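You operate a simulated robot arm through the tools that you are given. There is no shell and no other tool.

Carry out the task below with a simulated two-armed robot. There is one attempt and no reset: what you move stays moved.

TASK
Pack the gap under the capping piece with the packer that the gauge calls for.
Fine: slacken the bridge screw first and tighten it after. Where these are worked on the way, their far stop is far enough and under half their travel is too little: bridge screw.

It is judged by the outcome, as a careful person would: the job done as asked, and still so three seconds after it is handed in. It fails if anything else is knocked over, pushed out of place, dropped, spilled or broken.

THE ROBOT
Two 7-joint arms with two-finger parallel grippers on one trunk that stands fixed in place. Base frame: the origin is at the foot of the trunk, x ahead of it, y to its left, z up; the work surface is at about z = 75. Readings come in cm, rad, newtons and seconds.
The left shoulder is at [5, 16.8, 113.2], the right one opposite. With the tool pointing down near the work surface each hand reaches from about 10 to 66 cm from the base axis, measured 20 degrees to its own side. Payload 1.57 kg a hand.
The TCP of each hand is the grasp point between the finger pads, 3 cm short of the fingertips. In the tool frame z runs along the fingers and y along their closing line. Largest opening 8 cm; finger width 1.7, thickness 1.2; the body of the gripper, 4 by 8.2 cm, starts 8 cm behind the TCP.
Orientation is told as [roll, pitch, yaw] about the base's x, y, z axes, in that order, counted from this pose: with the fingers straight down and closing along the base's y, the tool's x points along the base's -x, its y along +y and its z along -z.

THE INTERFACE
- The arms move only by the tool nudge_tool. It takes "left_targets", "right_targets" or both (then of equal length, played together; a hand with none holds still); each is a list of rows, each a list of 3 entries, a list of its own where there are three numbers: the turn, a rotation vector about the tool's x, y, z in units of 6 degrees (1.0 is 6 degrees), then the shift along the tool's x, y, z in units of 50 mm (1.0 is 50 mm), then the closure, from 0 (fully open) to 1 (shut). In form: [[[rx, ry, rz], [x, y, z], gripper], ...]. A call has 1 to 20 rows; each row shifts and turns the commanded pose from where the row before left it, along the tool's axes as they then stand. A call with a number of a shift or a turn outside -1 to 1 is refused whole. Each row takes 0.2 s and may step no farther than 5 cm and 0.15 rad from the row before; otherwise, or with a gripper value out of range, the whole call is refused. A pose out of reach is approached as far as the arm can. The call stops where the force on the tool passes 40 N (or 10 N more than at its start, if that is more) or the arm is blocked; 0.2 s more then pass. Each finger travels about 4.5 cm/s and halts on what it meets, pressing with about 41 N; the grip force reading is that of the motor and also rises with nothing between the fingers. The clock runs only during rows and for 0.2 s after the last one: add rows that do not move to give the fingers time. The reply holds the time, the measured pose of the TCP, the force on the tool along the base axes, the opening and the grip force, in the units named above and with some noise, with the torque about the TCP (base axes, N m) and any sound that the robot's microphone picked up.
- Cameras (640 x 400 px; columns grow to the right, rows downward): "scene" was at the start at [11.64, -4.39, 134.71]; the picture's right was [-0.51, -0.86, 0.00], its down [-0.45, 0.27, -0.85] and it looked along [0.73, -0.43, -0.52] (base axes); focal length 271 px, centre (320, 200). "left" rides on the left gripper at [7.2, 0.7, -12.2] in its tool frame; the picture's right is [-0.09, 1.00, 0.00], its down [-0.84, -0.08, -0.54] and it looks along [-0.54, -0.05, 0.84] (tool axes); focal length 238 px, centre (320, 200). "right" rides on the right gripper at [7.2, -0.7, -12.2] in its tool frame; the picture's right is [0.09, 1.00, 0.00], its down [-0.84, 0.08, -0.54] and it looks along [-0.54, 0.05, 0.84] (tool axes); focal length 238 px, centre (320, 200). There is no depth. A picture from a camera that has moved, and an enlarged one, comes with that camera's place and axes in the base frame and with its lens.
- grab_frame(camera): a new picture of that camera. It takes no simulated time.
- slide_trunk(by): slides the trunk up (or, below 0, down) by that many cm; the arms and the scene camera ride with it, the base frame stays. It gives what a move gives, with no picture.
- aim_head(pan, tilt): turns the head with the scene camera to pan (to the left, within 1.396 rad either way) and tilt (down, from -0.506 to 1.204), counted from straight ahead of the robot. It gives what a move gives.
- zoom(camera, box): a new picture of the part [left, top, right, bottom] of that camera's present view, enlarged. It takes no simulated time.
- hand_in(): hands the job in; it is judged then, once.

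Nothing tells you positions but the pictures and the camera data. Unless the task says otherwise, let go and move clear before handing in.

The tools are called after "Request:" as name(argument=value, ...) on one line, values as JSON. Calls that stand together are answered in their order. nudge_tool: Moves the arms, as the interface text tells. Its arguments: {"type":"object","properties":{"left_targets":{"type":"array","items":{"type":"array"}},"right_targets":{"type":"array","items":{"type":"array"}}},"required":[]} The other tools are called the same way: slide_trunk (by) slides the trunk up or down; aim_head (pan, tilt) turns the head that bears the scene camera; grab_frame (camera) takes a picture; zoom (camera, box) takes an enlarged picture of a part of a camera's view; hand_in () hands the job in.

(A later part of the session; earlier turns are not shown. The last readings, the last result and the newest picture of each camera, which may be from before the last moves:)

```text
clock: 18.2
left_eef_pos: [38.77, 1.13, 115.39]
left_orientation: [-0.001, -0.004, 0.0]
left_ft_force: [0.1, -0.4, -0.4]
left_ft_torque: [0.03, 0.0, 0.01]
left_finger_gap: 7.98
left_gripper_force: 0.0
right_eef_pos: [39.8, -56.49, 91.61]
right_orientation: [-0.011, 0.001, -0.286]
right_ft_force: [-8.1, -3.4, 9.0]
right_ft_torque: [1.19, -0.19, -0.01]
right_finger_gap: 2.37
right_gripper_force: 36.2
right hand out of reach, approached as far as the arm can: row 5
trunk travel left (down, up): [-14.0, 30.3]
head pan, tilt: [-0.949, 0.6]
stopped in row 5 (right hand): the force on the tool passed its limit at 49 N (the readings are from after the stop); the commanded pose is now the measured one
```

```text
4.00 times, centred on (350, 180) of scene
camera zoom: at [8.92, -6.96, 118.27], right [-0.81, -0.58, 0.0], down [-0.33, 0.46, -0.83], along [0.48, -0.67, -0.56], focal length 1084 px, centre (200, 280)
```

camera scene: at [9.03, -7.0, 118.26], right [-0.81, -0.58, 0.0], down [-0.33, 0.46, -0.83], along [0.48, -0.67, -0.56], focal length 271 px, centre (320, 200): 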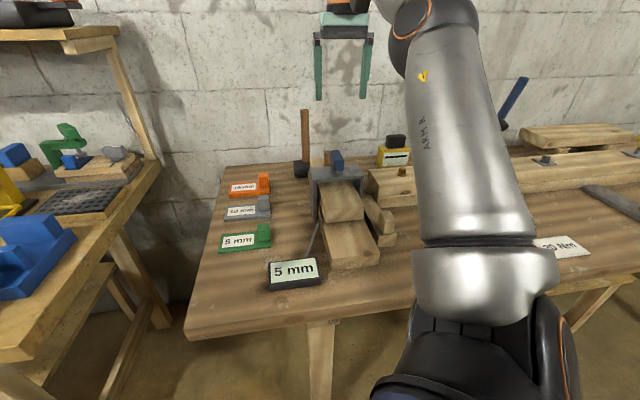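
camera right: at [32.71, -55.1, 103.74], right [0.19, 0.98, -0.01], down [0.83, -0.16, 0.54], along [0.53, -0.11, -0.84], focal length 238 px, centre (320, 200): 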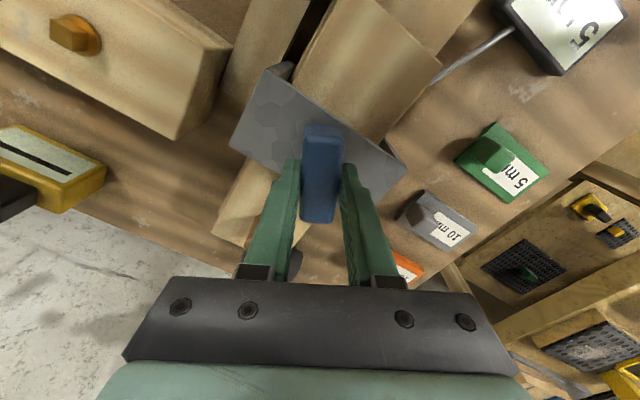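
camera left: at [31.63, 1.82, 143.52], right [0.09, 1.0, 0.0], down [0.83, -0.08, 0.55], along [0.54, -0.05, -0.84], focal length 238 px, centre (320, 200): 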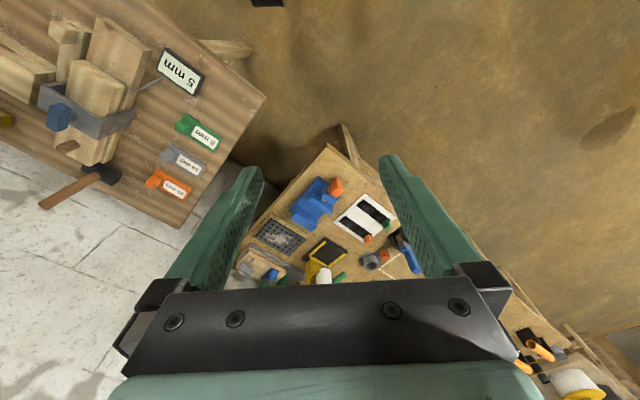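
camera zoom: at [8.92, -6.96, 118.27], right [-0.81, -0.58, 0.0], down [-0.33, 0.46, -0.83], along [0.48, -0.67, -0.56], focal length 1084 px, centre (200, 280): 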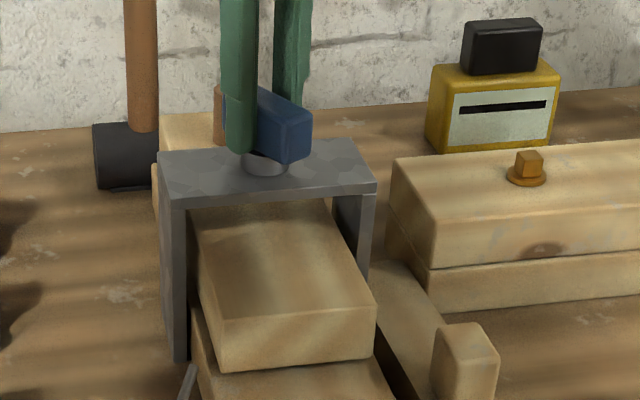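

The screw turned about 30° freely, then the arm itself ran out of reach. I'll release, rise, bring the trunk back up for more reach, and check how far the wrist can turn in the air.

Request:
nudge_tool(right_targets=[[[0, 0, 0], [0, 0, 0], 0.6], [[0, 0, 0], [0, 0, 0], 0.3], [[0, 0, 0], [0, 0, 0], 0], [[0, 0, 0], [0, 0, 0], 0], [[0, 0, 0], [0, 0, -0.5], 0], [[0, 0, 0], [0, 0, -0.5], 0], [[0, 0, 0], [0, 0, 0], 0]])

Request:
slide_trunk(by=14)

Request:
grab_frame(camera="right")

Request:
grab_frame(camera="scene")

```text
clock: 19.8
left_eef_pos: [38.82, 1.22, 115.32]
left_orientation: [-0.001, -0.005, 0.0]
left_ft_force: [0.2, 0.7, -0.2]
left_ft_torque: [0.02, -0.01, 0.0]
left_finger_gap: 8.03
left_gripper_force: 0.0
right_eef_pos: [40.05, -56.22, 95.44]
right_orientation: [-0.016, 0.002, -0.289]
right_ft_force: [0.7, 0.3, 0.2]
right_ft_torque: [0.0, 0.0, -0.02]
right_finger_gap: 7.98
right_gripper_force: 0.1
right hand out of reach, approached as far as the arm can: row 6
trunk travel left (down, up): [-14.0, 30.3]
head pan, tilt: [-0.949, 0.6]
```

```text
clock: 21.4
left_eef_pos: [38.94, 0.95, 129.39]
left_orientation: [-0.001, -0.003, -0.001]
left_ft_force: [0.5, 0.2, 0.1]
left_ft_torque: [0.01, 0.01, -0.03]
left_finger_gap: 7.99
left_gripper_force: 0.0
right_eef_pos: [40.25, -56.08, 109.39]
right_orientation: [-0.016, 0.001, -0.287]
right_ft_force: [-0.4, 0.1, -0.2]
right_ft_torque: [0.0, -0.02, -0.01]
right_finger_gap: 7.98
right_gripper_force: 0.2
trunk travel left (down, up): [-28.0, 16.3]
head pan, tilt: [-0.949, 0.6]
```

```text
taken
camera right: at [33.02, -54.6, 121.58], right [0.19, 0.98, -0.01], down [0.83, -0.16, 0.54], along [0.53, -0.12, -0.84], focal length 238 px, centre (320, 200)
```

right: 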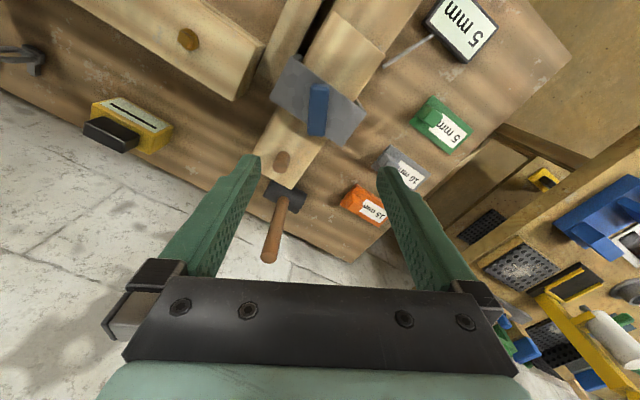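

```text
taken
camera scene: at [9.07, -7.0, 132.25], right [-0.81, -0.58, 0.0], down [-0.33, 0.46, -0.82], along [0.48, -0.67, -0.57], focal length 271 px, centre (320, 200)
```

scene: 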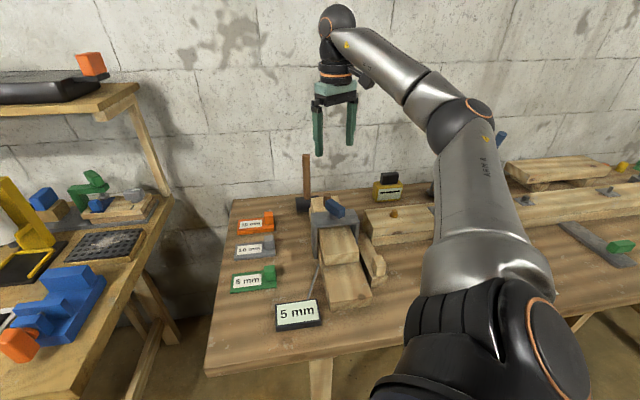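

Request:
nudge_tool(right_targets=[[[0, 0, 0], [0, 0, 0.5], 0], [[0, 0, 0], [0, 0, 0.5], 0], [[0, 0, 0], [0, 0, 0.5], 0], [[0, 0, -1], [0, 0, 0], 0], [[0, 0, -1], [0, 0, 0], 0], [[0, 0, -1], [0, 0, 0], 0], [[0, 0, -1], [0, 0, 0], 0], [[0, 0, -1], [0, 0, 0], 0], [[0, 0, -1], [0, 0, 0], 0], [[0, 0, 0], [0, 0, 0], 0]])

Request:
grab_frame(camera="right")

```text
clock: 23.6
left_eef_pos: [38.75, 1.02, 129.35]
left_orientation: [-0.001, -0.003, 0.001]
left_ft_force: [-0.5, 0.6, 0.6]
left_ft_torque: [0.0, -0.01, 0.04]
left_finger_gap: 7.99
left_gripper_force: 0.1
right_eef_pos: [36.47, -41.55, 101.26]
right_orientation: [-0.01, 0.012, 0.342]
right_ft_force: [0.6, 0.8, -0.7]
right_ft_torque: [-0.01, 0.03, 0.02]
right_finger_gap: 7.99
right_gripper_force: 0.1
right hand out of reach, approached as far as the arm can: row 4, 5, 6, 7, 8, 9
trunk travel left (down, up): [-28.0, 16.3]
head pan, tilt: [-0.949, 0.6]
```

```text
taken
camera right: at [29.99, -44.38, 113.42], right [-0.42, 0.91, -0.01], down [0.77, 0.36, 0.53], along [0.49, 0.21, -0.85], focal length 238 px, centre (320, 200)
```

right: 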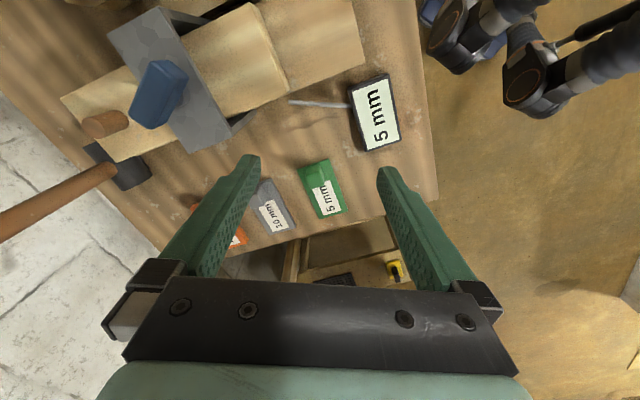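

Turning counter-clockwise past this yaw isn't reachable there. I'll instead check how far the wrist turns clockwise above the knob, so I can take the knob from a wound-back grip.

Request:
nudge_tool(right_targets=[[[0, 0, 1], [0, 0, 0], 0], [[0, 0, 1], [0, 0, 0], 0], [[0, 0, 1], [0, 0, 0], 0], [[0, 0, 1], [0, 0, 0], 0], [[0, 0, 1], [0, 0, 0], 0], [[0, 0, 1], [0, 0, 0], 0], [[0, 0, 1], [0, 0, 0], 0], [[0, 0, 1], [0, 0, 0], 0], [[0, 0, 1], [0, 0, 0], 0], [[0, 0, 1], [0, 0, 0], 0], [[0, 0, 1], [0, 0, 0], 0], [[0, 0, 0.09], [-0.44, -0.264, 0], 0], [[0, 0, 0], [-0.44, -0.264, 0], 0], [[0, 0, 0], [-0.44, -0.264, 0], 0], [[0, 0, 0], [-0.44, -0.264, 0], 0], [[0, 0, 0], [-0.44, -0.264, 0], 0], [[0, 0, 0], [-0.44, -0.264, 0], 0], [[0, 0, 0], [0, 0, 0], 0]])

Request:
nudge_tool(right_targets=[[[0, 0, 1], [0, 0, 0], 0], [[0, 0, 1], [0, 0, 0], 0], [[0, 0, 1], [0, 0, 0], 0], [[0, 0, 1], [0, 0, 0], 0], [[0, 0, 1], [0, 0, 0], 0], [[0, 0, 1], [0, 0, 0], 0], [[0, 0, 1], [0, 0, 0], 0], [[0, 0, 1], [0, 0, 0], 0], [[0, 0, 1], [0, 0, 0], 0], [[0, 0, 1], [0, 0, 0], 0], [[0, 0, 0], [0, 0, 0], 0]])

Request:
grab_frame(camera="right")

Request:
grab_frame(camera="scene")

```text
clock: 27.4
left_eef_pos: [38.75, 0.97, 129.32]
left_orientation: [-0.002, -0.005, 0.0]
left_ft_force: [-0.5, -0.1, -0.5]
left_ft_torque: [-0.05, 0.04, 0.04]
left_finger_gap: 8.01
left_gripper_force: 0.1
right_eef_pos: [39.79, -56.54, 101.41]
right_orientation: [-0.014, -0.007, -0.821]
right_ft_force: [0.0, 0.5, -0.4]
right_ft_torque: [0.01, -0.01, -0.02]
right_finger_gap: 7.99
right_gripper_force: 0.0
trunk travel left (down, up): [-28.0, 16.3]
head pan, tilt: [-0.949, 0.6]
```

```text
clock: 29.8
left_eef_pos: [38.79, 1.02, 129.36]
left_orientation: [-0.002, -0.001, -0.001]
left_ft_force: [-0.4, 0.0, -0.1]
left_ft_torque: [-0.03, 0.01, -0.02]
left_finger_gap: 7.99
left_gripper_force: 0.1
right_eef_pos: [39.78, -56.5, 101.44]
right_orientation: [-0.002, -0.014, -1.869]
right_ft_force: [0.1, 0.0, -0.4]
right_ft_torque: [0.03, 0.05, 0.02]
right_finger_gap: 7.99
right_gripper_force: 0.0
trunk travel left (down, up): [-28.0, 16.3]
head pan, tilt: [-0.949, 0.6]
```

```text
taken
camera right: at [41.22, -49.34, 113.42], right [0.98, -0.2, 0.0], down [-0.17, -0.82, 0.55], along [-0.12, -0.54, -0.83], focal length 238 px, centre (320, 200)
```

right: 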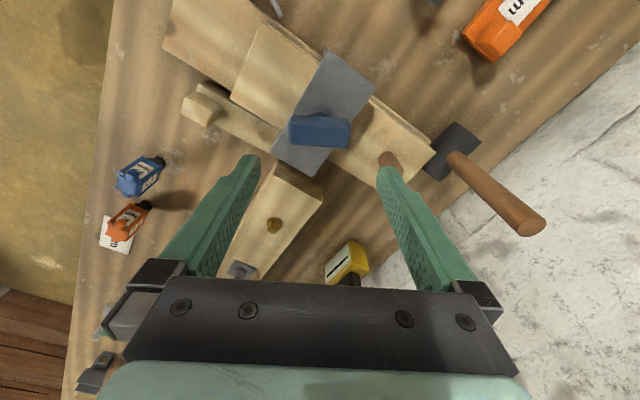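

```text
taken
camera scene: at [9.06, -7.0, 132.26], right [-0.81, -0.58, 0.0], down [-0.33, 0.46, -0.83], along [0.48, -0.67, -0.56], focal length 271 px, centre (320, 200)
```

scene: 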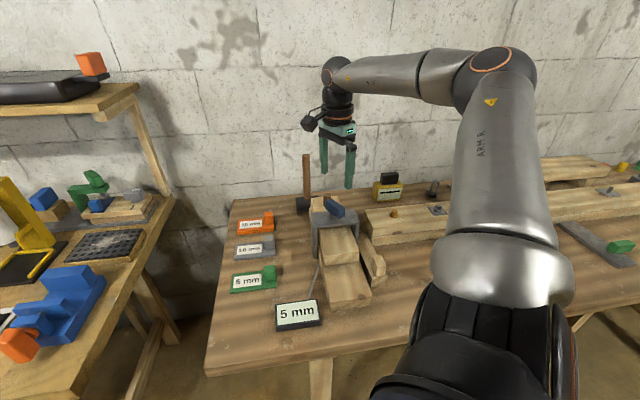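

Request:
nudge_tool(right_targets=[[[0, 0, 1], [0, 0, 0], 0], [[0, 0, 1], [0, 0, 0], 0], [[0, 0, 1], [0, 0, 0], 0], [[0, 0, 1], [0, 0, 0], 0], [[0, 0, 1], [0, 0, 0], 0], [[0, 0, 1], [0, 0, 0], 0], [[0, 0, 1], [0, 0, 0], 0], [[0, 0, 1], [0, 0, 0], 0], [[0, 0, 0], [0, 0, 0], 0]])

Request:
grab_frame(camera="right")

Request:
grab_frame(camera="scene")

```text
clock: 31.8
left_eef_pos: [38.75, 0.94, 129.33]
left_orientation: [-0.002, -0.005, 0.001]
left_ft_force: [-0.1, -0.4, -0.1]
left_ft_torque: [0.03, 0.01, 0.03]
left_finger_gap: 8.0
left_gripper_force: 0.1
right_eef_pos: [39.89, -56.53, 101.31]
right_orientation: [0.01, -0.012, -2.707]
right_ft_force: [-0.3, 0.7, -0.4]
right_ft_torque: [-0.01, 0.01, 0.05]
right_finger_gap: 8.02
right_gripper_force: 0.0
trunk travel left (down, up): [-28.0, 16.3]
head pan, tilt: [-0.949, 0.6]
```

```text
taken
camera right: at [46.08, -52.8, 113.46], right [0.5, -0.86, 0.01], down [-0.72, -0.42, 0.55], along [-0.47, -0.28, -0.83], focal length 238 px, centre (320, 200)
```

right: 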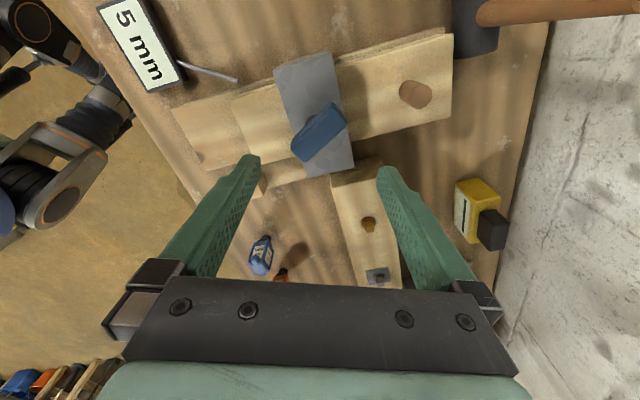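

```text
taken
camera scene: at [9.06, -7.0, 132.26], right [-0.81, -0.58, 0.0], down [-0.33, 0.46, -0.83], along [0.48, -0.67, -0.56], focal length 271 px, centre (320, 200)
```

scene: 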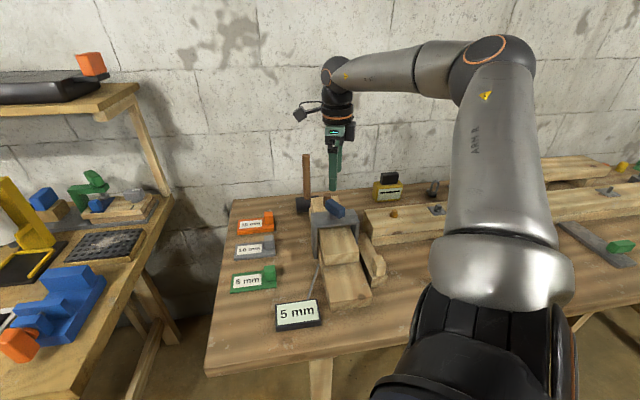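

Request:
nudge_tool(right_targets=[[[0, 0, 1], [0, 0, 0], 0], [[0, 0, 1], [0, 0, 0], 0], [[0, 0, 1], [0, 0, 0], 0], [[0, 0, 1], [0, 0, 0], 0], [[0, 0, 1], [0, 0, 0], 0], [[0, 0, 1], [0, 0, 0], 0], [[0, 0, 1], [0, 0, 0], 0], [[0, 0, 0], [0, 0, 0], 0]])

Request:
grab_frame(camera="right")

Request:
zoom(camera="right", box=[260, 70, 380, 190])

```text
clock: 33.6
left_eef_pos: [38.83, 1.02, 129.36]
left_orientation: [-0.002, -0.003, -0.001]
left_ft_force: [-0.4, -0.5, 0.0]
left_ft_torque: [-0.04, 0.05, 0.01]
left_finger_gap: 8.01
left_gripper_force: 0.0
right_eef_pos: [39.78, -56.59, 101.37]
right_orientation: [0.014, -0.001, 2.842]
right_ft_force: [-0.3, 0.5, 0.1]
right_ft_torque: [-0.02, 0.02, 0.0]
right_finger_gap: 8.02
right_gripper_force: 0.1
trunk travel left (down, up): [-28.0, 16.3]
head pan, tilt: [-0.949, 0.6]
```

```text
taken
camera right: at [46.96, -57.95, 113.49], right [-0.2, -0.98, 0.02], down [-0.82, 0.18, 0.54], along [-0.54, 0.1, -0.84], focal length 238 px, centre (320, 200)
```

right: 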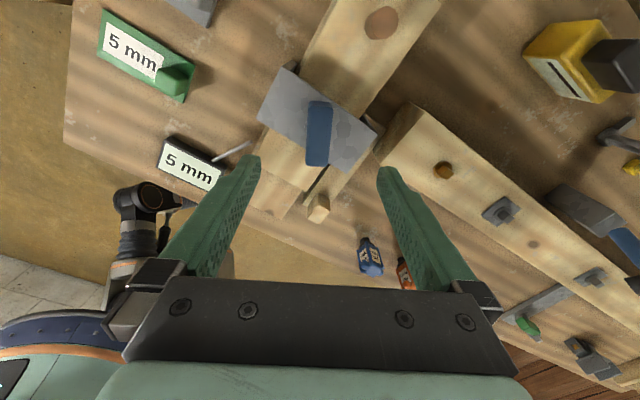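

```text
3.33 times, centred on (320, 130) of right
camera zoom: at [46.96, -57.95, 113.49], right [-0.2, -0.98, 0.02], down [-0.82, 0.18, 0.54], along [-0.54, 0.1, -0.84], focal length 794 px, centre (320, 433)
```

zoom: 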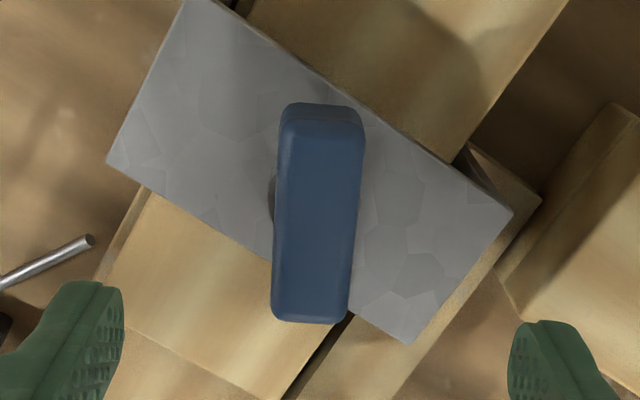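

The wrist reached a full half-turn back and the bar is aligned with the fingers again. Descending over the knob to grip it.

Request:
nudge_tool(right_targets=[[[-0.13, 0.04, 0], [-0.027, 0, 0], 0], [[0, 0, 0], [0, 0, 0.5], 0], [[0, 0, 0], [0, 0, 0.5], 0], [[0, 0, 0], [0, 0, 0.3], 0], [[0, 0, 0], [0, 0, 0], 0]])

Request:
zoom(camera="right", box=[220, 90, 420, 260])

```text
clock: 34.8
left_eef_pos: [38.82, 1.13, 129.31]
left_orientation: [-0.001, -0.005, 0.0]
left_ft_force: [-0.1, -0.1, 1.0]
left_ft_torque: [0.0, 0.01, 0.0]
left_finger_gap: 7.97
left_gripper_force: 0.1
right_eef_pos: [39.77, -56.65, 94.97]
right_orientation: [0.029, 0.003, 2.844]
right_ft_force: [-1.2, 0.3, 0.4]
right_ft_torque: [0.01, 0.01, 0.03]
right_finger_gap: 8.01
right_gripper_force: 0.0
trunk travel left (down, up): [-28.0, 16.3]
head pan, tilt: [-0.949, 0.6]
```

```text
2.35 times, centred on (320, 175) of right
camera zoom: at [46.89, -57.91, 107.11], right [-0.2, -0.98, 0.03], down [-0.82, 0.19, 0.54], along [-0.54, 0.09, -0.84], focal length 561 px, centre (320, 259)
```

zoom: 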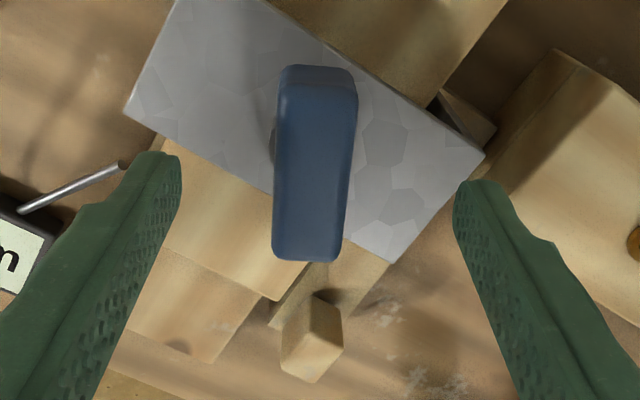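

Request:
nudge_tool(right_targets=[[[0.28, -0.03, 0], [0, 0, 0], 0], [[0, 0, 0], [0, 0, 0.3], 0], [[0, 0, 0], [0, 0, 0], 0]])

Request:
zoom(camera="right", box=[220, 90, 420, 260])

```text
clock: 35.6
left_eef_pos: [38.81, 1.14, 129.42]
left_orientation: [-0.001, -0.003, 0.0]
left_ft_force: [0.0, 0.1, 0.6]
left_ft_torque: [0.0, 0.02, -0.01]
left_finger_gap: 8.0
left_gripper_force: 0.0
right_eef_pos: [39.56, -56.73, 93.5]
right_orientation: [-0.001, -0.001, 2.846]
right_ft_force: [0.6, 0.3, -0.6]
right_ft_torque: [-0.04, -0.01, 0.02]
right_finger_gap: 8.0
right_gripper_force: 0.0
trunk travel left (down, up): [-28.0, 16.3]
head pan, tilt: [-0.949, 0.6]
```

```text
2.35 times, centred on (320, 175) of right
camera zoom: at [46.68, -58.22, 105.71], right [-0.2, -0.98, 0.0], down [-0.82, 0.17, 0.54], along [-0.53, 0.11, -0.84], focal length 561 px, centre (320, 259)
```

zoom: 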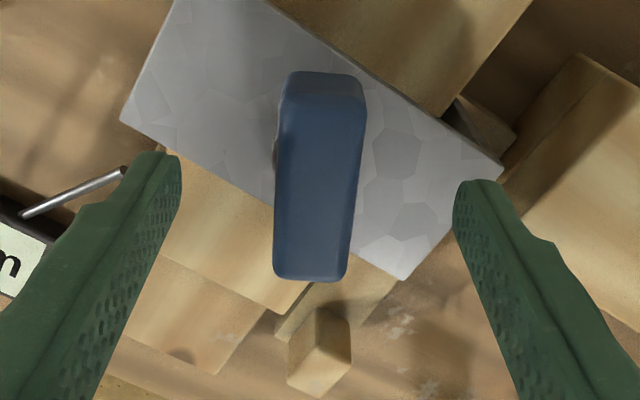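

Well centred (offset about 1.4 mm, corrected). Descending the last bit and closing.

Request:
nudge_tool(right_targets=[[[0, 0, 0], [0, -0.026, 0.2], 0], [[0, 0, 0], [0, 0, 0.17], 0], [[0, 0, 0], [0, 0, 0], 0.4], [[0, 0, 0], [0, 0, 0], 0.8], [[0, 0, 0], [0, 0, 0], 1], [[0, 0, 0], [0, 0, 0], 1], [[0, 0, 0], [0, 0, 0], 1]])

```text
clock: 37.2
left_eef_pos: [38.89, 1.11, 129.48]
left_orientation: [-0.002, -0.005, 0.001]
left_ft_force: [-0.9, 0.2, -0.5]
left_ft_torque: [0.03, 0.02, 0.02]
left_finger_gap: 7.98
left_gripper_force: 0.0
right_eef_pos: [39.72, -56.69, 91.65]
right_orientation: [-0.001, -0.003, 2.845]
right_ft_force: [-1.7, -5.5, 0.5]
right_ft_torque: [-0.01, 0.06, 0.02]
right_finger_gap: 2.4
right_gripper_force: 27.5
trunk travel left (down, up): [-28.0, 16.3]
head pan, tilt: [-0.949, 0.6]
```

Gripped. Continuing counter-clockwise in small stages.

Request:
nudge_tool(right_targets=[[[0, 0, -0.7], [0, 0, 0], 1], [[0, 0, -0.7], [0, 0, 0], 1], [[0, 0, -0.7], [0, 0, 0], 1], [[0, 0, -0.7], [0, 0, 0], 1], [[0, 0, -0.7], [0, 0, 0], 1], [[0, 0, -0.7], [0, 0, 0], 1], [[0, 0, 0], [0, 0, 0], 1]])

Request:
zoom(camera="scene", box=[300, 180, 400, 300])

```text
clock: 38.8
left_eef_pos: [38.74, 1.19, 129.32]
left_orientation: [-0.004, -0.005, 0.001]
left_ft_force: [-0.6, -0.4, 0.4]
left_ft_torque: [0.02, -0.01, 0.01]
left_finger_gap: 8.0
left_gripper_force: 0.0
right_eef_pos: [39.65, -56.56, 91.71]
right_orientation: [0.002, 0.003, -2.994]
right_ft_force: [-0.3, -2.4, 7.7]
right_ft_torque: [0.13, 0.83, -0.02]
right_finger_gap: 2.42
right_gripper_force: 36.1
trunk travel left (down, up): [-28.0, 16.3]
head pan, tilt: [-0.949, 0.6]
```

```text
3.33 times, centred on (350, 240) of scene
camera zoom: at [9.01, -6.94, 132.27], right [-0.81, -0.58, 0.0], down [-0.33, 0.46, -0.83], along [0.48, -0.67, -0.56], focal length 903 px, centre (220, 67)
```

zoom: 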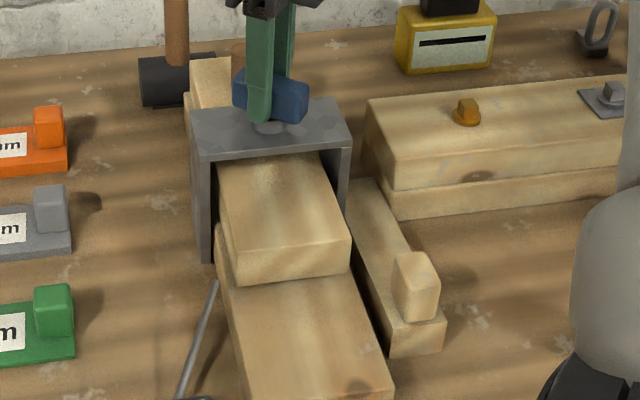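

Request:
nudge_tool(right_targets=[[[0, 0, -0.7], [0, 0, 0], 1], [[0, 0, -0.7], [0, 0, 0], 1], [[0, 0, -0.7], [0, 0, 0], 1], [[0, 0, -0.7], [0, 0, 0], 1], [[0, 0, -0.7], [0, 0, 0], 1], [[0, 0, -0.7], [0, 0, 0], 1], [[0, 0, -0.7], [0, 0, 0], 1], [[0, 0, -0.7], [0, 0, 0], 1], [[0, 0, 0], [0, 0, 0], 1]])

Request:
zoom(camera="scene", box=[300, 180, 400, 300])

```text
clock: 40.8
left_eef_pos: [38.67, 1.16, 129.4]
left_orientation: [-0.004, -0.006, 0.0]
left_ft_force: [-0.4, -0.8, 0.7]
left_ft_torque: [-0.01, 0.03, -0.02]
left_finger_gap: 7.98
left_gripper_force: 0.0
right_eef_pos: [39.72, -56.47, 91.62]
right_orientation: [0.0, 0.002, -2.41]
right_ft_force: [4.2, -2.6, 16.8]
right_ft_torque: [0.59, -0.02, -0.04]
right_finger_gap: 2.41
right_gripper_force: 35.8
trunk travel left (down, up): [-28.0, 16.3]
head pan, tilt: [-0.949, 0.6]
```

```text
3.33 times, centred on (350, 240) of scene
camera zoom: at [8.99, -6.87, 132.28], right [-0.81, -0.58, 0.0], down [-0.33, 0.46, -0.83], along [0.48, -0.67, -0.56], focal length 903 px, centre (220, 67)
```

zoom: 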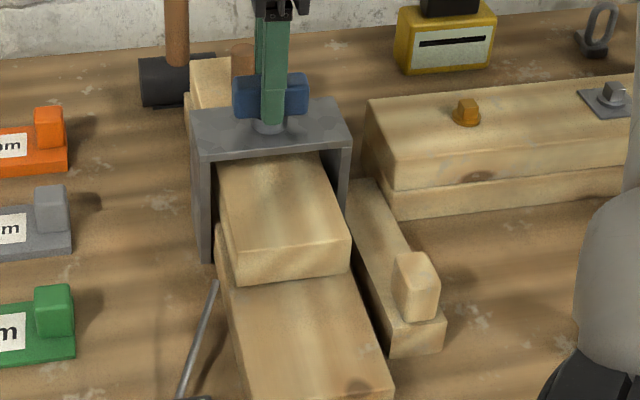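

The upward force shows the screw is rising as it unwinds; I'll follow it up slightly as I keep turning.

Request:
nudge_tool(right_targets=[[[0, 0, 0], [0, 0, -0.02], 1], [[0, 0, -0.5], [0, 0, -0.01], 1], [[0, 0, -0.7], [0, 0, -0.01], 1], [[0, 0, -0.7], [0, 0, -0.01], 1], [[0, 0, -0.7], [0, 0, -0.01], 1], [[0, 0, 0], [0, 0, 0], 1]])

```text
clock: 42.2
left_eef_pos: [38.81, 1.11, 129.31]
left_orientation: [-0.001, -0.004, 0.001]
left_ft_force: [-0.2, 0.1, -0.2]
left_ft_torque: [-0.02, 0.02, 0.02]
left_finger_gap: 8.0
left_gripper_force: 0.0
right_eef_pos: [39.46, -56.67, 91.75]
right_orientation: [-0.004, -0.003, -2.139]
right_ft_force: [-2.3, -1.0, -5.5]
right_ft_torque: [-1.22, 0.03, -1.3]
right_finger_gap: 2.76
right_gripper_force: 37.8
trunk travel left (down, up): [-28.0, 16.3]
head pan, tilt: [-0.949, 0.6]
```

Request:
zoom(camera="right", box=[220, 90, 420, 260])

Request:
zoom(camera="scene", box=[310, 180, 390, 260])

```text
2.35 times, centred on (320, 175) of right
camera zoom: at [42.88, -50.27, 103.79], right [0.89, -0.46, -0.01], down [-0.38, -0.75, 0.54], along [-0.25, -0.48, -0.84], focal length 561 px, centre (320, 259)
```

zoom: 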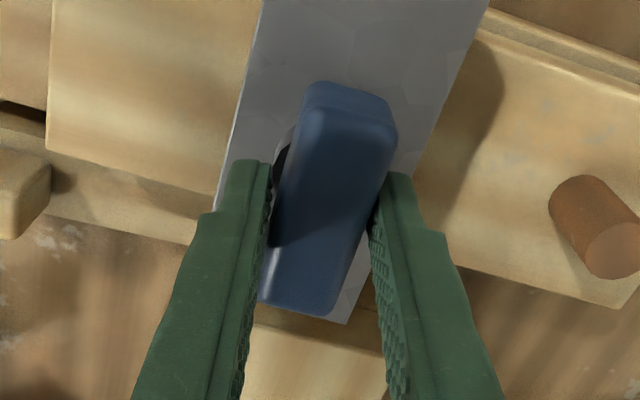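

```text
5.00 times, centred on (350, 220) of scene
camera zoom: at [9.07, -7.04, 132.25], right [-0.81, -0.58, 0.0], down [-0.33, 0.46, -0.82], along [0.48, -0.67, -0.57], focal length 1355 px, centre (170, 100)
```

zoom: 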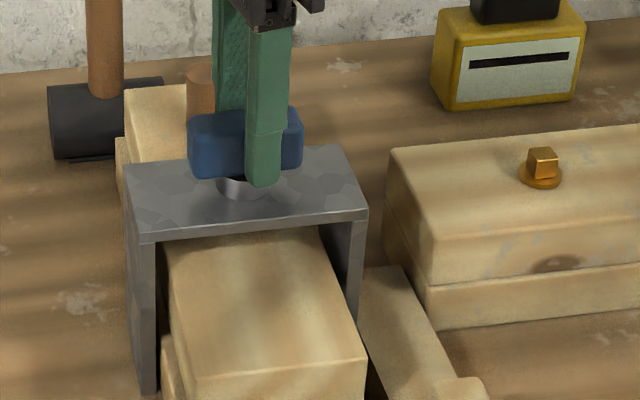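

The knob has hit its stop after a quarter turn (bar now across the bridge), so the screw is slackened. Releasing and rising clear.

Request:
nudge_tool(right_targets=[[[0, 0, 0.5], [0, 0, 0], 0.7], [[0, 0, 0.5], [0, 0, 0], 0.4], [[0, 0, 0], [0, 0, 0], 0], [[0, 0, 0], [0, 0, 0], 0], [[0, 0, 0], [0, 0, 0], 0], [[0, 0, 0], [0, 0, -0.5], 0], [[0, 0, 0], [0, 0, -0.5], 0], [[0, 0, 0], [0, 0, -0.5], 0], [[0, 0, 0], [0, 0, -0.5], 0], [[0, 0, 0], [0, 0, 0], 0]])

Request:
grab_frame(camera="right")

Request:
zoom(camera="scene", box=[300, 180, 400, 300])

```text
clock: 44.4
left_eef_pos: [38.85, 1.07, 129.28]
left_orientation: [-0.002, -0.004, 0.0]
left_ft_force: [0.1, 0.1, 0.5]
left_ft_torque: [0.03, -0.01, 0.0]
left_finger_gap: 7.98
left_gripper_force: 0.0
right_eef_pos: [39.66, -56.56, 101.84]
right_orientation: [-0.003, -0.001, -2.245]
right_ft_force: [0.6, -1.0, 0.4]
right_ft_torque: [0.01, 0.04, -0.03]
right_finger_gap: 8.02
right_gripper_force: 0.0
trunk travel left (down, up): [-28.0, 16.3]
head pan, tilt: [-0.949, 0.6]
```

```text
taken
camera right: at [43.54, -50.58, 113.94], right [0.84, -0.55, 0.0], down [-0.46, -0.7, 0.54], along [-0.3, -0.45, -0.84], focal length 238 px, centre (320, 200)
```

right: 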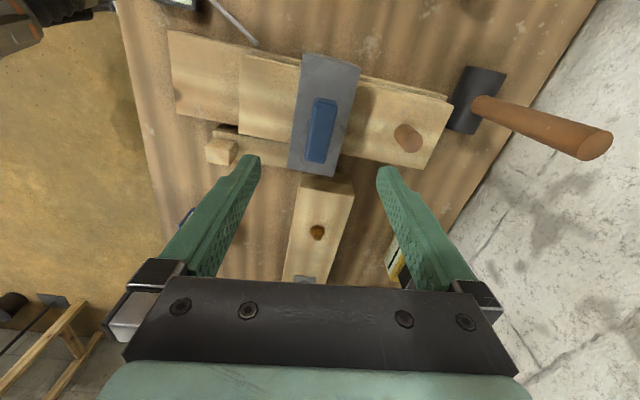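

```text
3.33 times, centred on (350, 240) of scene
camera zoom: at [9.06, -7.01, 132.26], right [-0.81, -0.58, 0.0], down [-0.33, 0.46, -0.82], along [0.48, -0.67, -0.57], focal length 903 px, centre (220, 67)
```

zoom: 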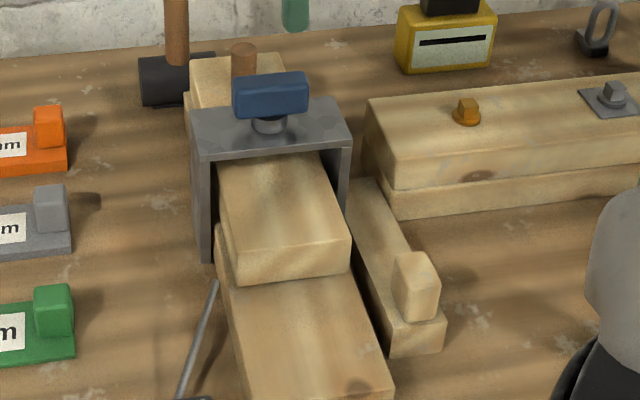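

Next I'll move over toward the green packer and check whether the wrist can take the yaw I want there (gripping across the tab, camera facing its free end).

Request:
nudge_tool(right_targets=[[[0, 0, 0], [0.4625, -0.1675, 0], 0], [[0, 0, 0], [0.4625, -0.1675, 0], 0], [[0, 0, 0], [0.4625, -0.1675, 0], 0], [[0, 0, 0], [0.4625, -0.1675, 0], 0], [[0, 0, 0], [0.4625, -0.1675, 0], 0], [[0, 0, 0], [0.4625, -0.1675, 0], 0], [[0, 0, 0], [0.4625, -0.1675, 0], 0], [[0, 0, 0], [0.4625, -0.1675, 0], 0], [[0, 0, -1], [0, 0, 0], 0], [[0, 0, -1], [0, 0, 0], 0], [[0, 0, -1], [0, 0, 0], 0], [[0, 0, -1], [0, 0, 0], 0], [[0, 0, -1], [0, 0, 0], 0], [[0, 0, -1], [0, 0, 0], 0], [[0, 0, 0], [0, 0, 0], 0]])

Request:
grab_frame(camera="right")

Request:
zoom(camera="scene", box=[220, 180, 400, 340])

```text
clock: 47.6
left_eef_pos: [38.85, 1.09, 129.44]
left_orientation: [0.0, -0.003, 0.0]
left_ft_force: [-0.3, -0.5, -0.2]
left_ft_torque: [0.01, 0.03, 0.01]
left_finger_gap: 8.0
left_gripper_force: 0.0
right_eef_pos: [46.03, -37.89, 102.0]
right_orientation: [-0.001, -0.001, -1.614]
right_ft_force: [-1.2, 0.2, 1.0]
right_ft_torque: [0.02, 0.0, 0.01]
right_finger_gap: 8.01
right_gripper_force: 0.1
trunk travel left (down, up): [-28.0, 16.3]
head pan, tilt: [-0.949, 0.6]
```

```text
taken
camera right: at [45.58, -30.8, 114.03], right [1.0, 0.05, 0.0], down [0.04, -0.84, 0.54], along [0.03, -0.54, -0.84], focal length 238 px, centre (320, 200)
```

right: 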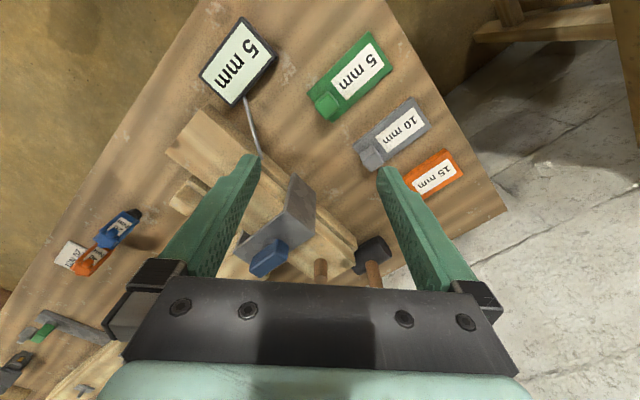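

```text
2.50 times, centred on (310, 260) of scene
camera zoom: at [9.05, -7.0, 132.26], right [-0.81, -0.58, 0.0], down [-0.33, 0.46, -0.83], along [0.48, -0.67, -0.56], focal length 678 px, centre (345, 50)
```

zoom: 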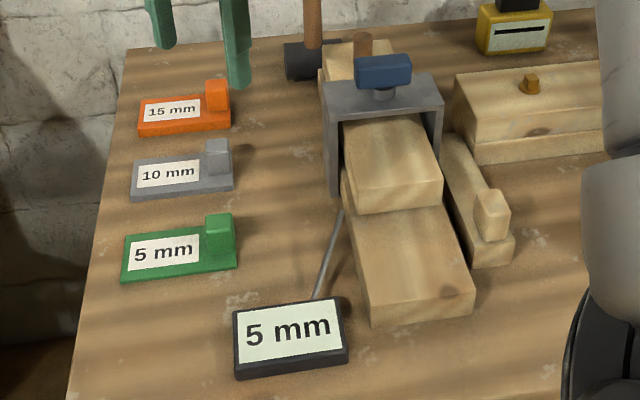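

Request:
zoom(camera="right", box=[150, 90, 370, 270])

Request:
zoom(camera="right", box=[230, 140, 310, 210])

Request:
zoom(camera="right", box=[290, 20, 440, 180])

```text
2.22 times, centred on (260, 180) of right
camera zoom: at [45.58, -30.8, 114.03], right [1.0, 0.05, 0.0], down [0.04, -0.84, 0.54], along [0.03, -0.54, -0.84], focal length 530 px, centre (453, 244)
```

zoom: 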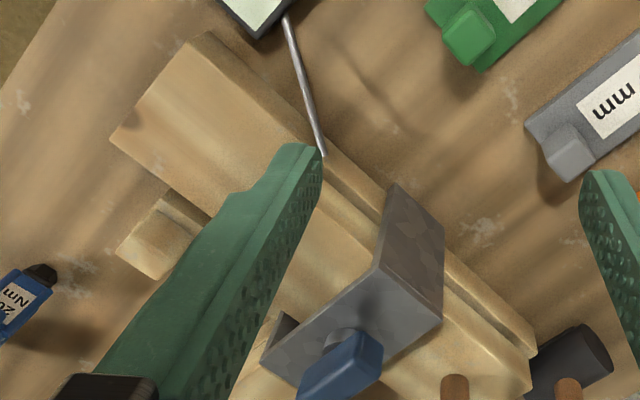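

```text
5.71 times, centred on (270, 175) of right
camera zoom: at [45.58, -30.8, 114.03], right [1.0, 0.05, 0.0], down [0.04, -0.84, 0.54], along [0.03, -0.54, -0.84], focal length 1362 px, centre (606, 343)
```

zoom: 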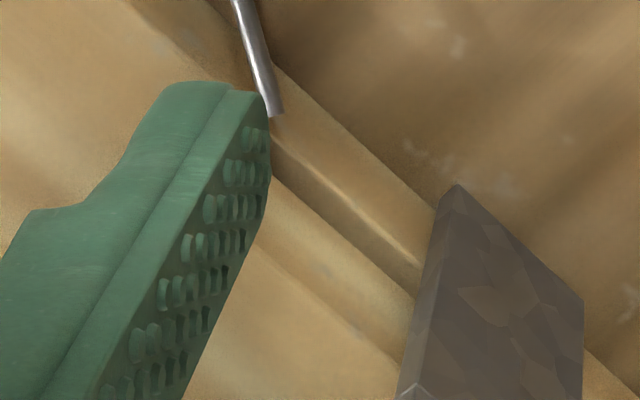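

```text
2.50 times, centred on (365, 100) of right
camera zoom: at [45.58, -30.8, 114.03], right [1.0, 0.05, 0.0], down [0.04, -0.84, 0.54], along [0.03, -0.54, -0.84], focal length 596 px, centre (208, 450)
```

zoom: 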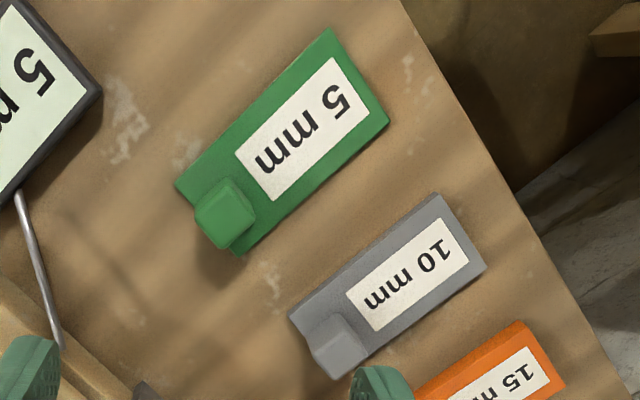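

Request:
nudge_tool(right_targets=[[[0, 0, -1], [0, 0, 0], 0], [[0, 0, -1], [0, 0, 0], 0], [[0, 0, -1], [0, 0, 0], 0], [[0, 0, -1], [0, 0, 0], 0], [[0, 0, -1], [0, 0, 0], 0], [[0, 0, -1], [0, 0, 0], 0], [[0, 0, -1], [0, 0, 0], 0], [[0, 0, -1], [0, 0, 0], 0], [[0, 0, -1], [0, 0, 0], 0], [[0, 0, -1], [0, 0, 0], 0], [[0, 0, -1], [0, 0, 0], 0], [[0, 0, -1], [0, 0, 0], 0], [[0, 0, -1], [0, 0, 0], 0], [[0, 0, -1], [0, 0, 0], 0], [[0, 0, -1], [0, 0, 0], 0], [[0, 0, -1], [0, 0, 0], 0], [[0, 0, -1], [0, 0, 0], 0], [[0, 0, -1], [0, 0, 0], 0]])

Request:
grab_frame(camera="right")

```text
clock: 51.4
left_eef_pos: [38.87, 1.02, 129.37]
left_orientation: [-0.001, -0.003, 0.001]
left_ft_force: [1.0, -0.4, 0.5]
left_ft_torque: [0.01, 0.0, -0.01]
left_finger_gap: 8.0
left_gripper_force: 0.2
right_eef_pos: [45.9, -38.2, 101.82]
right_orientation: [0.002, 0.002, 0.269]
right_ft_force: [0.0, -0.1, -0.5]
right_ft_torque: [0.0, 0.02, 0.01]
right_finger_gap: 8.03
right_gripper_force: 0.1
trunk travel left (down, up): [-28.0, 16.3]
head pan, tilt: [-0.949, 0.6]
```

```text
taken
camera right: at [39.1, -40.76, 113.88], right [-0.35, 0.94, 0.0], down [0.79, 0.3, 0.54], along [0.51, 0.19, -0.84], focal length 238 px, centre (320, 200)
```

right: 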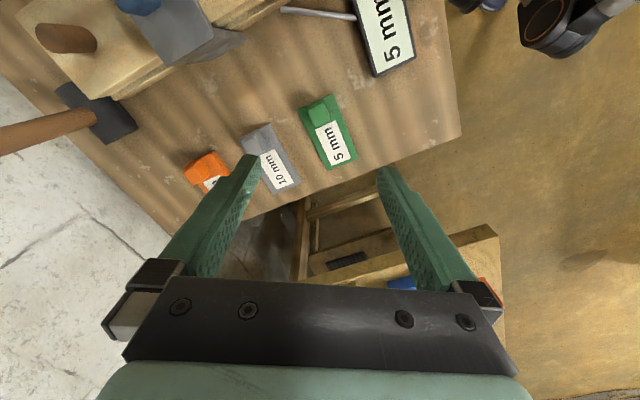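

Request:
nudge_tool(right_targets=[[[0, 0, -1], [0, 0, 0], 0], [[0, 0, -1], [0, 0, 0], 0], [[0, 0, -1], [0, 0, 0], 0], [[0, 0, -1], [0, 0, 0], 0], [[0, 0, -0.8], [0, 0, 0], 0], [[0, 0, 0], [0, 0, 0], 0]])

Request:
grab_frame(camera="right")

```text
clock: 52.8
left_eef_pos: [38.81, 1.06, 129.24]
left_orientation: [-0.001, -0.004, 0.0]
left_ft_force: [0.2, 0.0, -0.3]
left_ft_torque: [0.02, 0.01, 0.0]
left_finger_gap: 8.0
left_gripper_force: 0.1
right_eef_pos: [38.57, -27.26, 101.81]
right_orientation: [-0.002, 0.0, 0.769]
right_ft_force: [0.3, 0.6, 0.8]
right_ft_torque: [-0.02, 0.05, 0.01]
right_finger_gap: 8.01
right_gripper_force: 0.0
right hand out of reach, approached as far as the arm can: row 1, 2, 3, 4, 5
trunk travel left (down, up): [-28.0, 16.3]
head pan, tilt: [-0.949, 0.6]
```

```text
taken
camera right: at [33.84, -32.79, 113.88], right [-0.76, 0.65, 0.0], down [0.55, 0.64, 0.54], along [0.35, 0.41, -0.84], focal length 238 px, centre (320, 200)
```

right: 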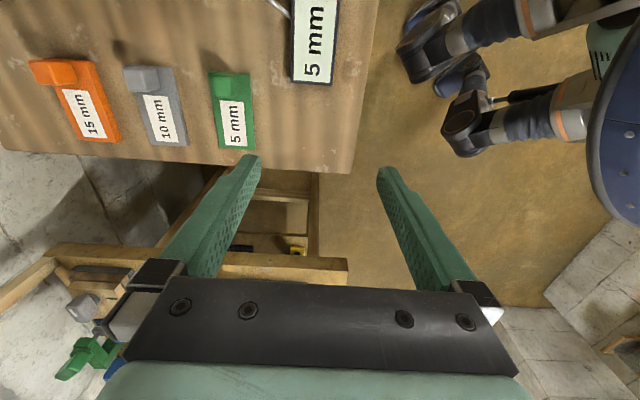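

That yaw isn't reachable at the packer, so I'll plan to pick it with the fingers along its length, set it partly in, and re-grip. First I want a low look into the gap from the near end.

Request:
nudge_tool(right_targets=[[[0, 0, 1], [0, -0.2, 0], 0], [[0, 0, 1], [0, 0, 0], 0], [[0, 0, 1], [0, 0, 0], 0], [[0, 0, 1], [0, 0, 0], 0], [[0, 0, 1], [0, 0, 0], 0], [[0, 0, 1], [0, 0, 0], 0], [[0, 0, 1], [0, 0, 0], 0], [[0, 0, 1], [0, 0, 0], 0], [[0, 0, 1], [0, 0, 0], 0], [[0, 0, 1], [0, 0, 0], 0], [[0, 0, 1], [0, 0, 0], 0], [[0, 0, 1], [0, 0, 0], 0], [[0, 0, 1], [0, 0, 0], 0], [[0, 0, 1], [0, 0, 0], 0], [[0, 0, 1], [0, 0, 0], 0], [[0, 0, 0.16], [0, 0, 0], 0], [[0, 0, 0], [0, 0, 0], 0]])

```text
clock: 56.4
left_eef_pos: [38.75, 1.07, 129.31]
left_orientation: [-0.002, -0.004, 0.0]
left_ft_force: [0.3, -0.1, 0.0]
left_ft_torque: [-0.01, -0.01, -0.01]
left_finger_gap: 8.0
left_gripper_force: 0.0
right_eef_pos: [39.43, -27.89, 101.73]
right_orientation: [0.0, 0.003, -0.817]
right_ft_force: [0.2, -0.2, -0.7]
right_ft_torque: [-0.02, 0.01, 0.04]
right_finger_gap: 8.02
right_gripper_force: 0.0
trunk travel left (down, up): [-28.0, 16.3]
head pan, tilt: [-0.949, 0.6]
```

Request:
nudge_tool(right_targets=[[[0, 0, 0], [-0.116, -0.5, 0], 0], [[0, 0, 0], [-0.116, -0.5, 0], 0], [[0, 0, 0], [-0.116, -0.5, 0], 0], [[0, 0, 0], [-0.116, -0.5, 0], 0], [[0, 0, 0], [-0.116, -0.5, 0], 0], [[0, 0, 0], [-0.116, -0.5, 0], 0], [[0, 0, 0], [-0.116, -0.5, 0], 0], [[0, 0, 0], [-0.116, -0.5, 0], 0], [[0, -1, 0], [0, 0, 0], 0], [[0, -1, 0], [0, 0, 0], 0], [[0, -1, 0], [0, 0, 0], 0], [[0, -1, 0], [0, 0, 0], 0], [[0, -1, 0], [0, 0, 0], 0], [[0, -1, 0], [0, 0, 0], 0], [[0, -0.67, 0], [0, 0, 0], 0], [[0, 0, 0], [0.317, 0, 0.378], 0], [[0, 0, 0], [0.317, 0, 0.378], 0], [[0, 0, 0], [0.317, 0, 0.378], 0], [[0, 0, 0], [0, 0, 0], 0]])

Request:
grab_frame(camera="right")

```text
clock: 60.4
left_eef_pos: [38.78, 1.06, 129.36]
left_orientation: [-0.001, -0.002, 0.001]
left_ft_force: [0.4, 0.0, 0.2]
left_ft_torque: [0.0, 0.01, -0.02]
left_finger_gap: 7.99
left_gripper_force: 0.1
right_eef_pos: [30.73, -47.34, 95.65]
right_orientation: [0.002, -0.696, -0.816]
right_ft_force: [-0.1, 0.4, 0.1]
right_ft_torque: [-0.01, -0.03, 0.04]
right_finger_gap: 8.0
right_gripper_force: 0.1
right hand out of reach, approached as far as the arm can: row 14, 15, 16, 17
trunk travel left (down, up): [-28.0, 16.3]
head pan, tilt: [-0.949, 0.6]
```

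```text
taken
camera right: at [21.01, -38.1, 100.22], right [0.68, 0.73, -0.06], down [0.26, -0.16, 0.95], along [0.69, -0.66, -0.3], focal length 238 px, centre (320, 200)
```

right: 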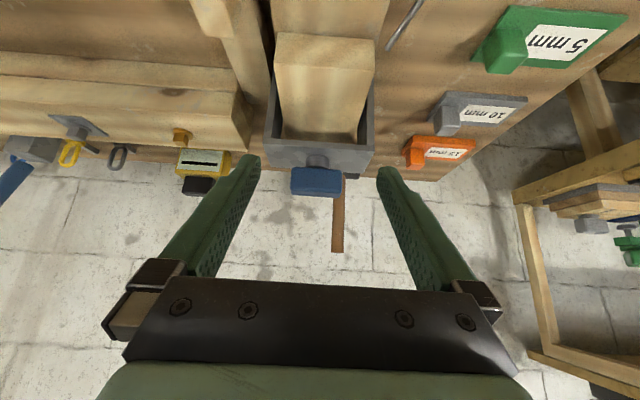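

Request:
zoom(camera="right", box=[255, 0, 395, 90])

Request:
zoom(camera="right", box=[265, 130, 385, 210])

```text
4.44 times, centred on (325, 45) of right
camera zoom: at [21.01, -38.1, 100.22], right [0.68, 0.73, -0.06], down [0.26, -0.16, 0.95], along [0.69, -0.66, -0.3], focal length 1059 px, centre (298, 889)
```

zoom: 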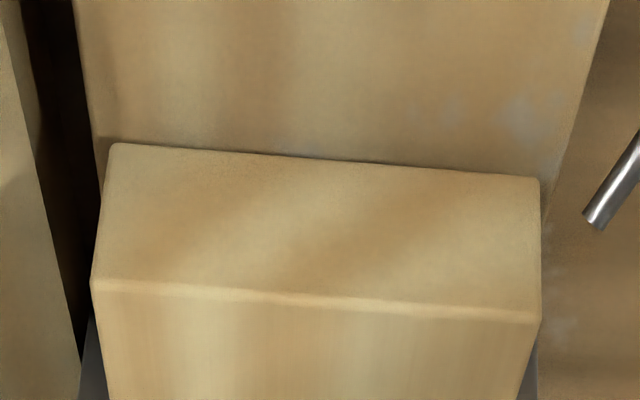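

```text
5.00 times, centred on (325, 170) of right
camera zoom: at [21.01, -38.1, 100.22], right [0.68, 0.73, -0.06], down [0.26, -0.16, 0.95], along [0.69, -0.66, -0.3], focal length 1192 px, centre (295, 350)
```

zoom: 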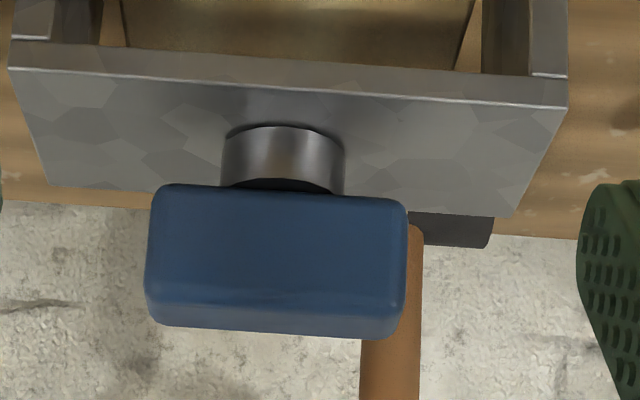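

Request:
nudge_tool(right_targets=[[[0, 0, 0], [0.3, 0, 0.358], 0], [[0, 0, 0], [0.3, 0, 0.358], 0], [[0, 0, 0], [0.3, 0, 0.358], 0], [[0, 0, 0], [0, 0, 0], 0]])

Request:
grab_frame(camera="right")

Request:
grab_frame(camera="scene")

```text
clock: 61.4
left_eef_pos: [38.84, 1.06, 129.26]
left_orientation: [-0.001, -0.004, -0.001]
left_ft_force: [-0.2, -0.4, 0.3]
left_ft_torque: [0.03, 0.01, -0.03]
left_finger_gap: 8.01
left_gripper_force: 0.1
right_eef_pos: [30.67, -47.25, 88.46]
right_orientation: [0.001, -0.697, -0.816]
right_ft_force: [0.1, -0.3, -0.3]
right_ft_torque: [-0.03, 0.01, -0.01]
right_finger_gap: 8.0
right_gripper_force: 0.1
trunk travel left (down, up): [-28.0, 16.3]
head pan, tilt: [-0.949, 0.6]
```

```text
taken
camera right: at [20.97, -38.11, 93.03], right [0.68, 0.73, -0.06], down [0.26, -0.16, 0.95], along [0.69, -0.66, -0.3], focal length 238 px, centre (320, 200)
```

right: 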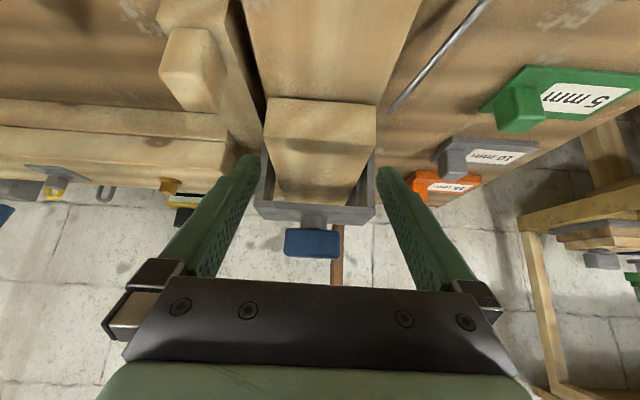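

```text
taken
camera scene: at [9.05, -6.99, 132.26], right [-0.81, -0.58, 0.0], down [-0.33, 0.46, -0.83], along [0.48, -0.67, -0.56], focal length 271 px, centre (320, 200)
```

scene: 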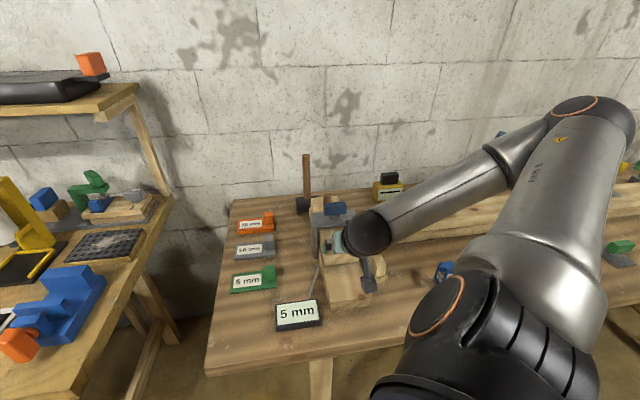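

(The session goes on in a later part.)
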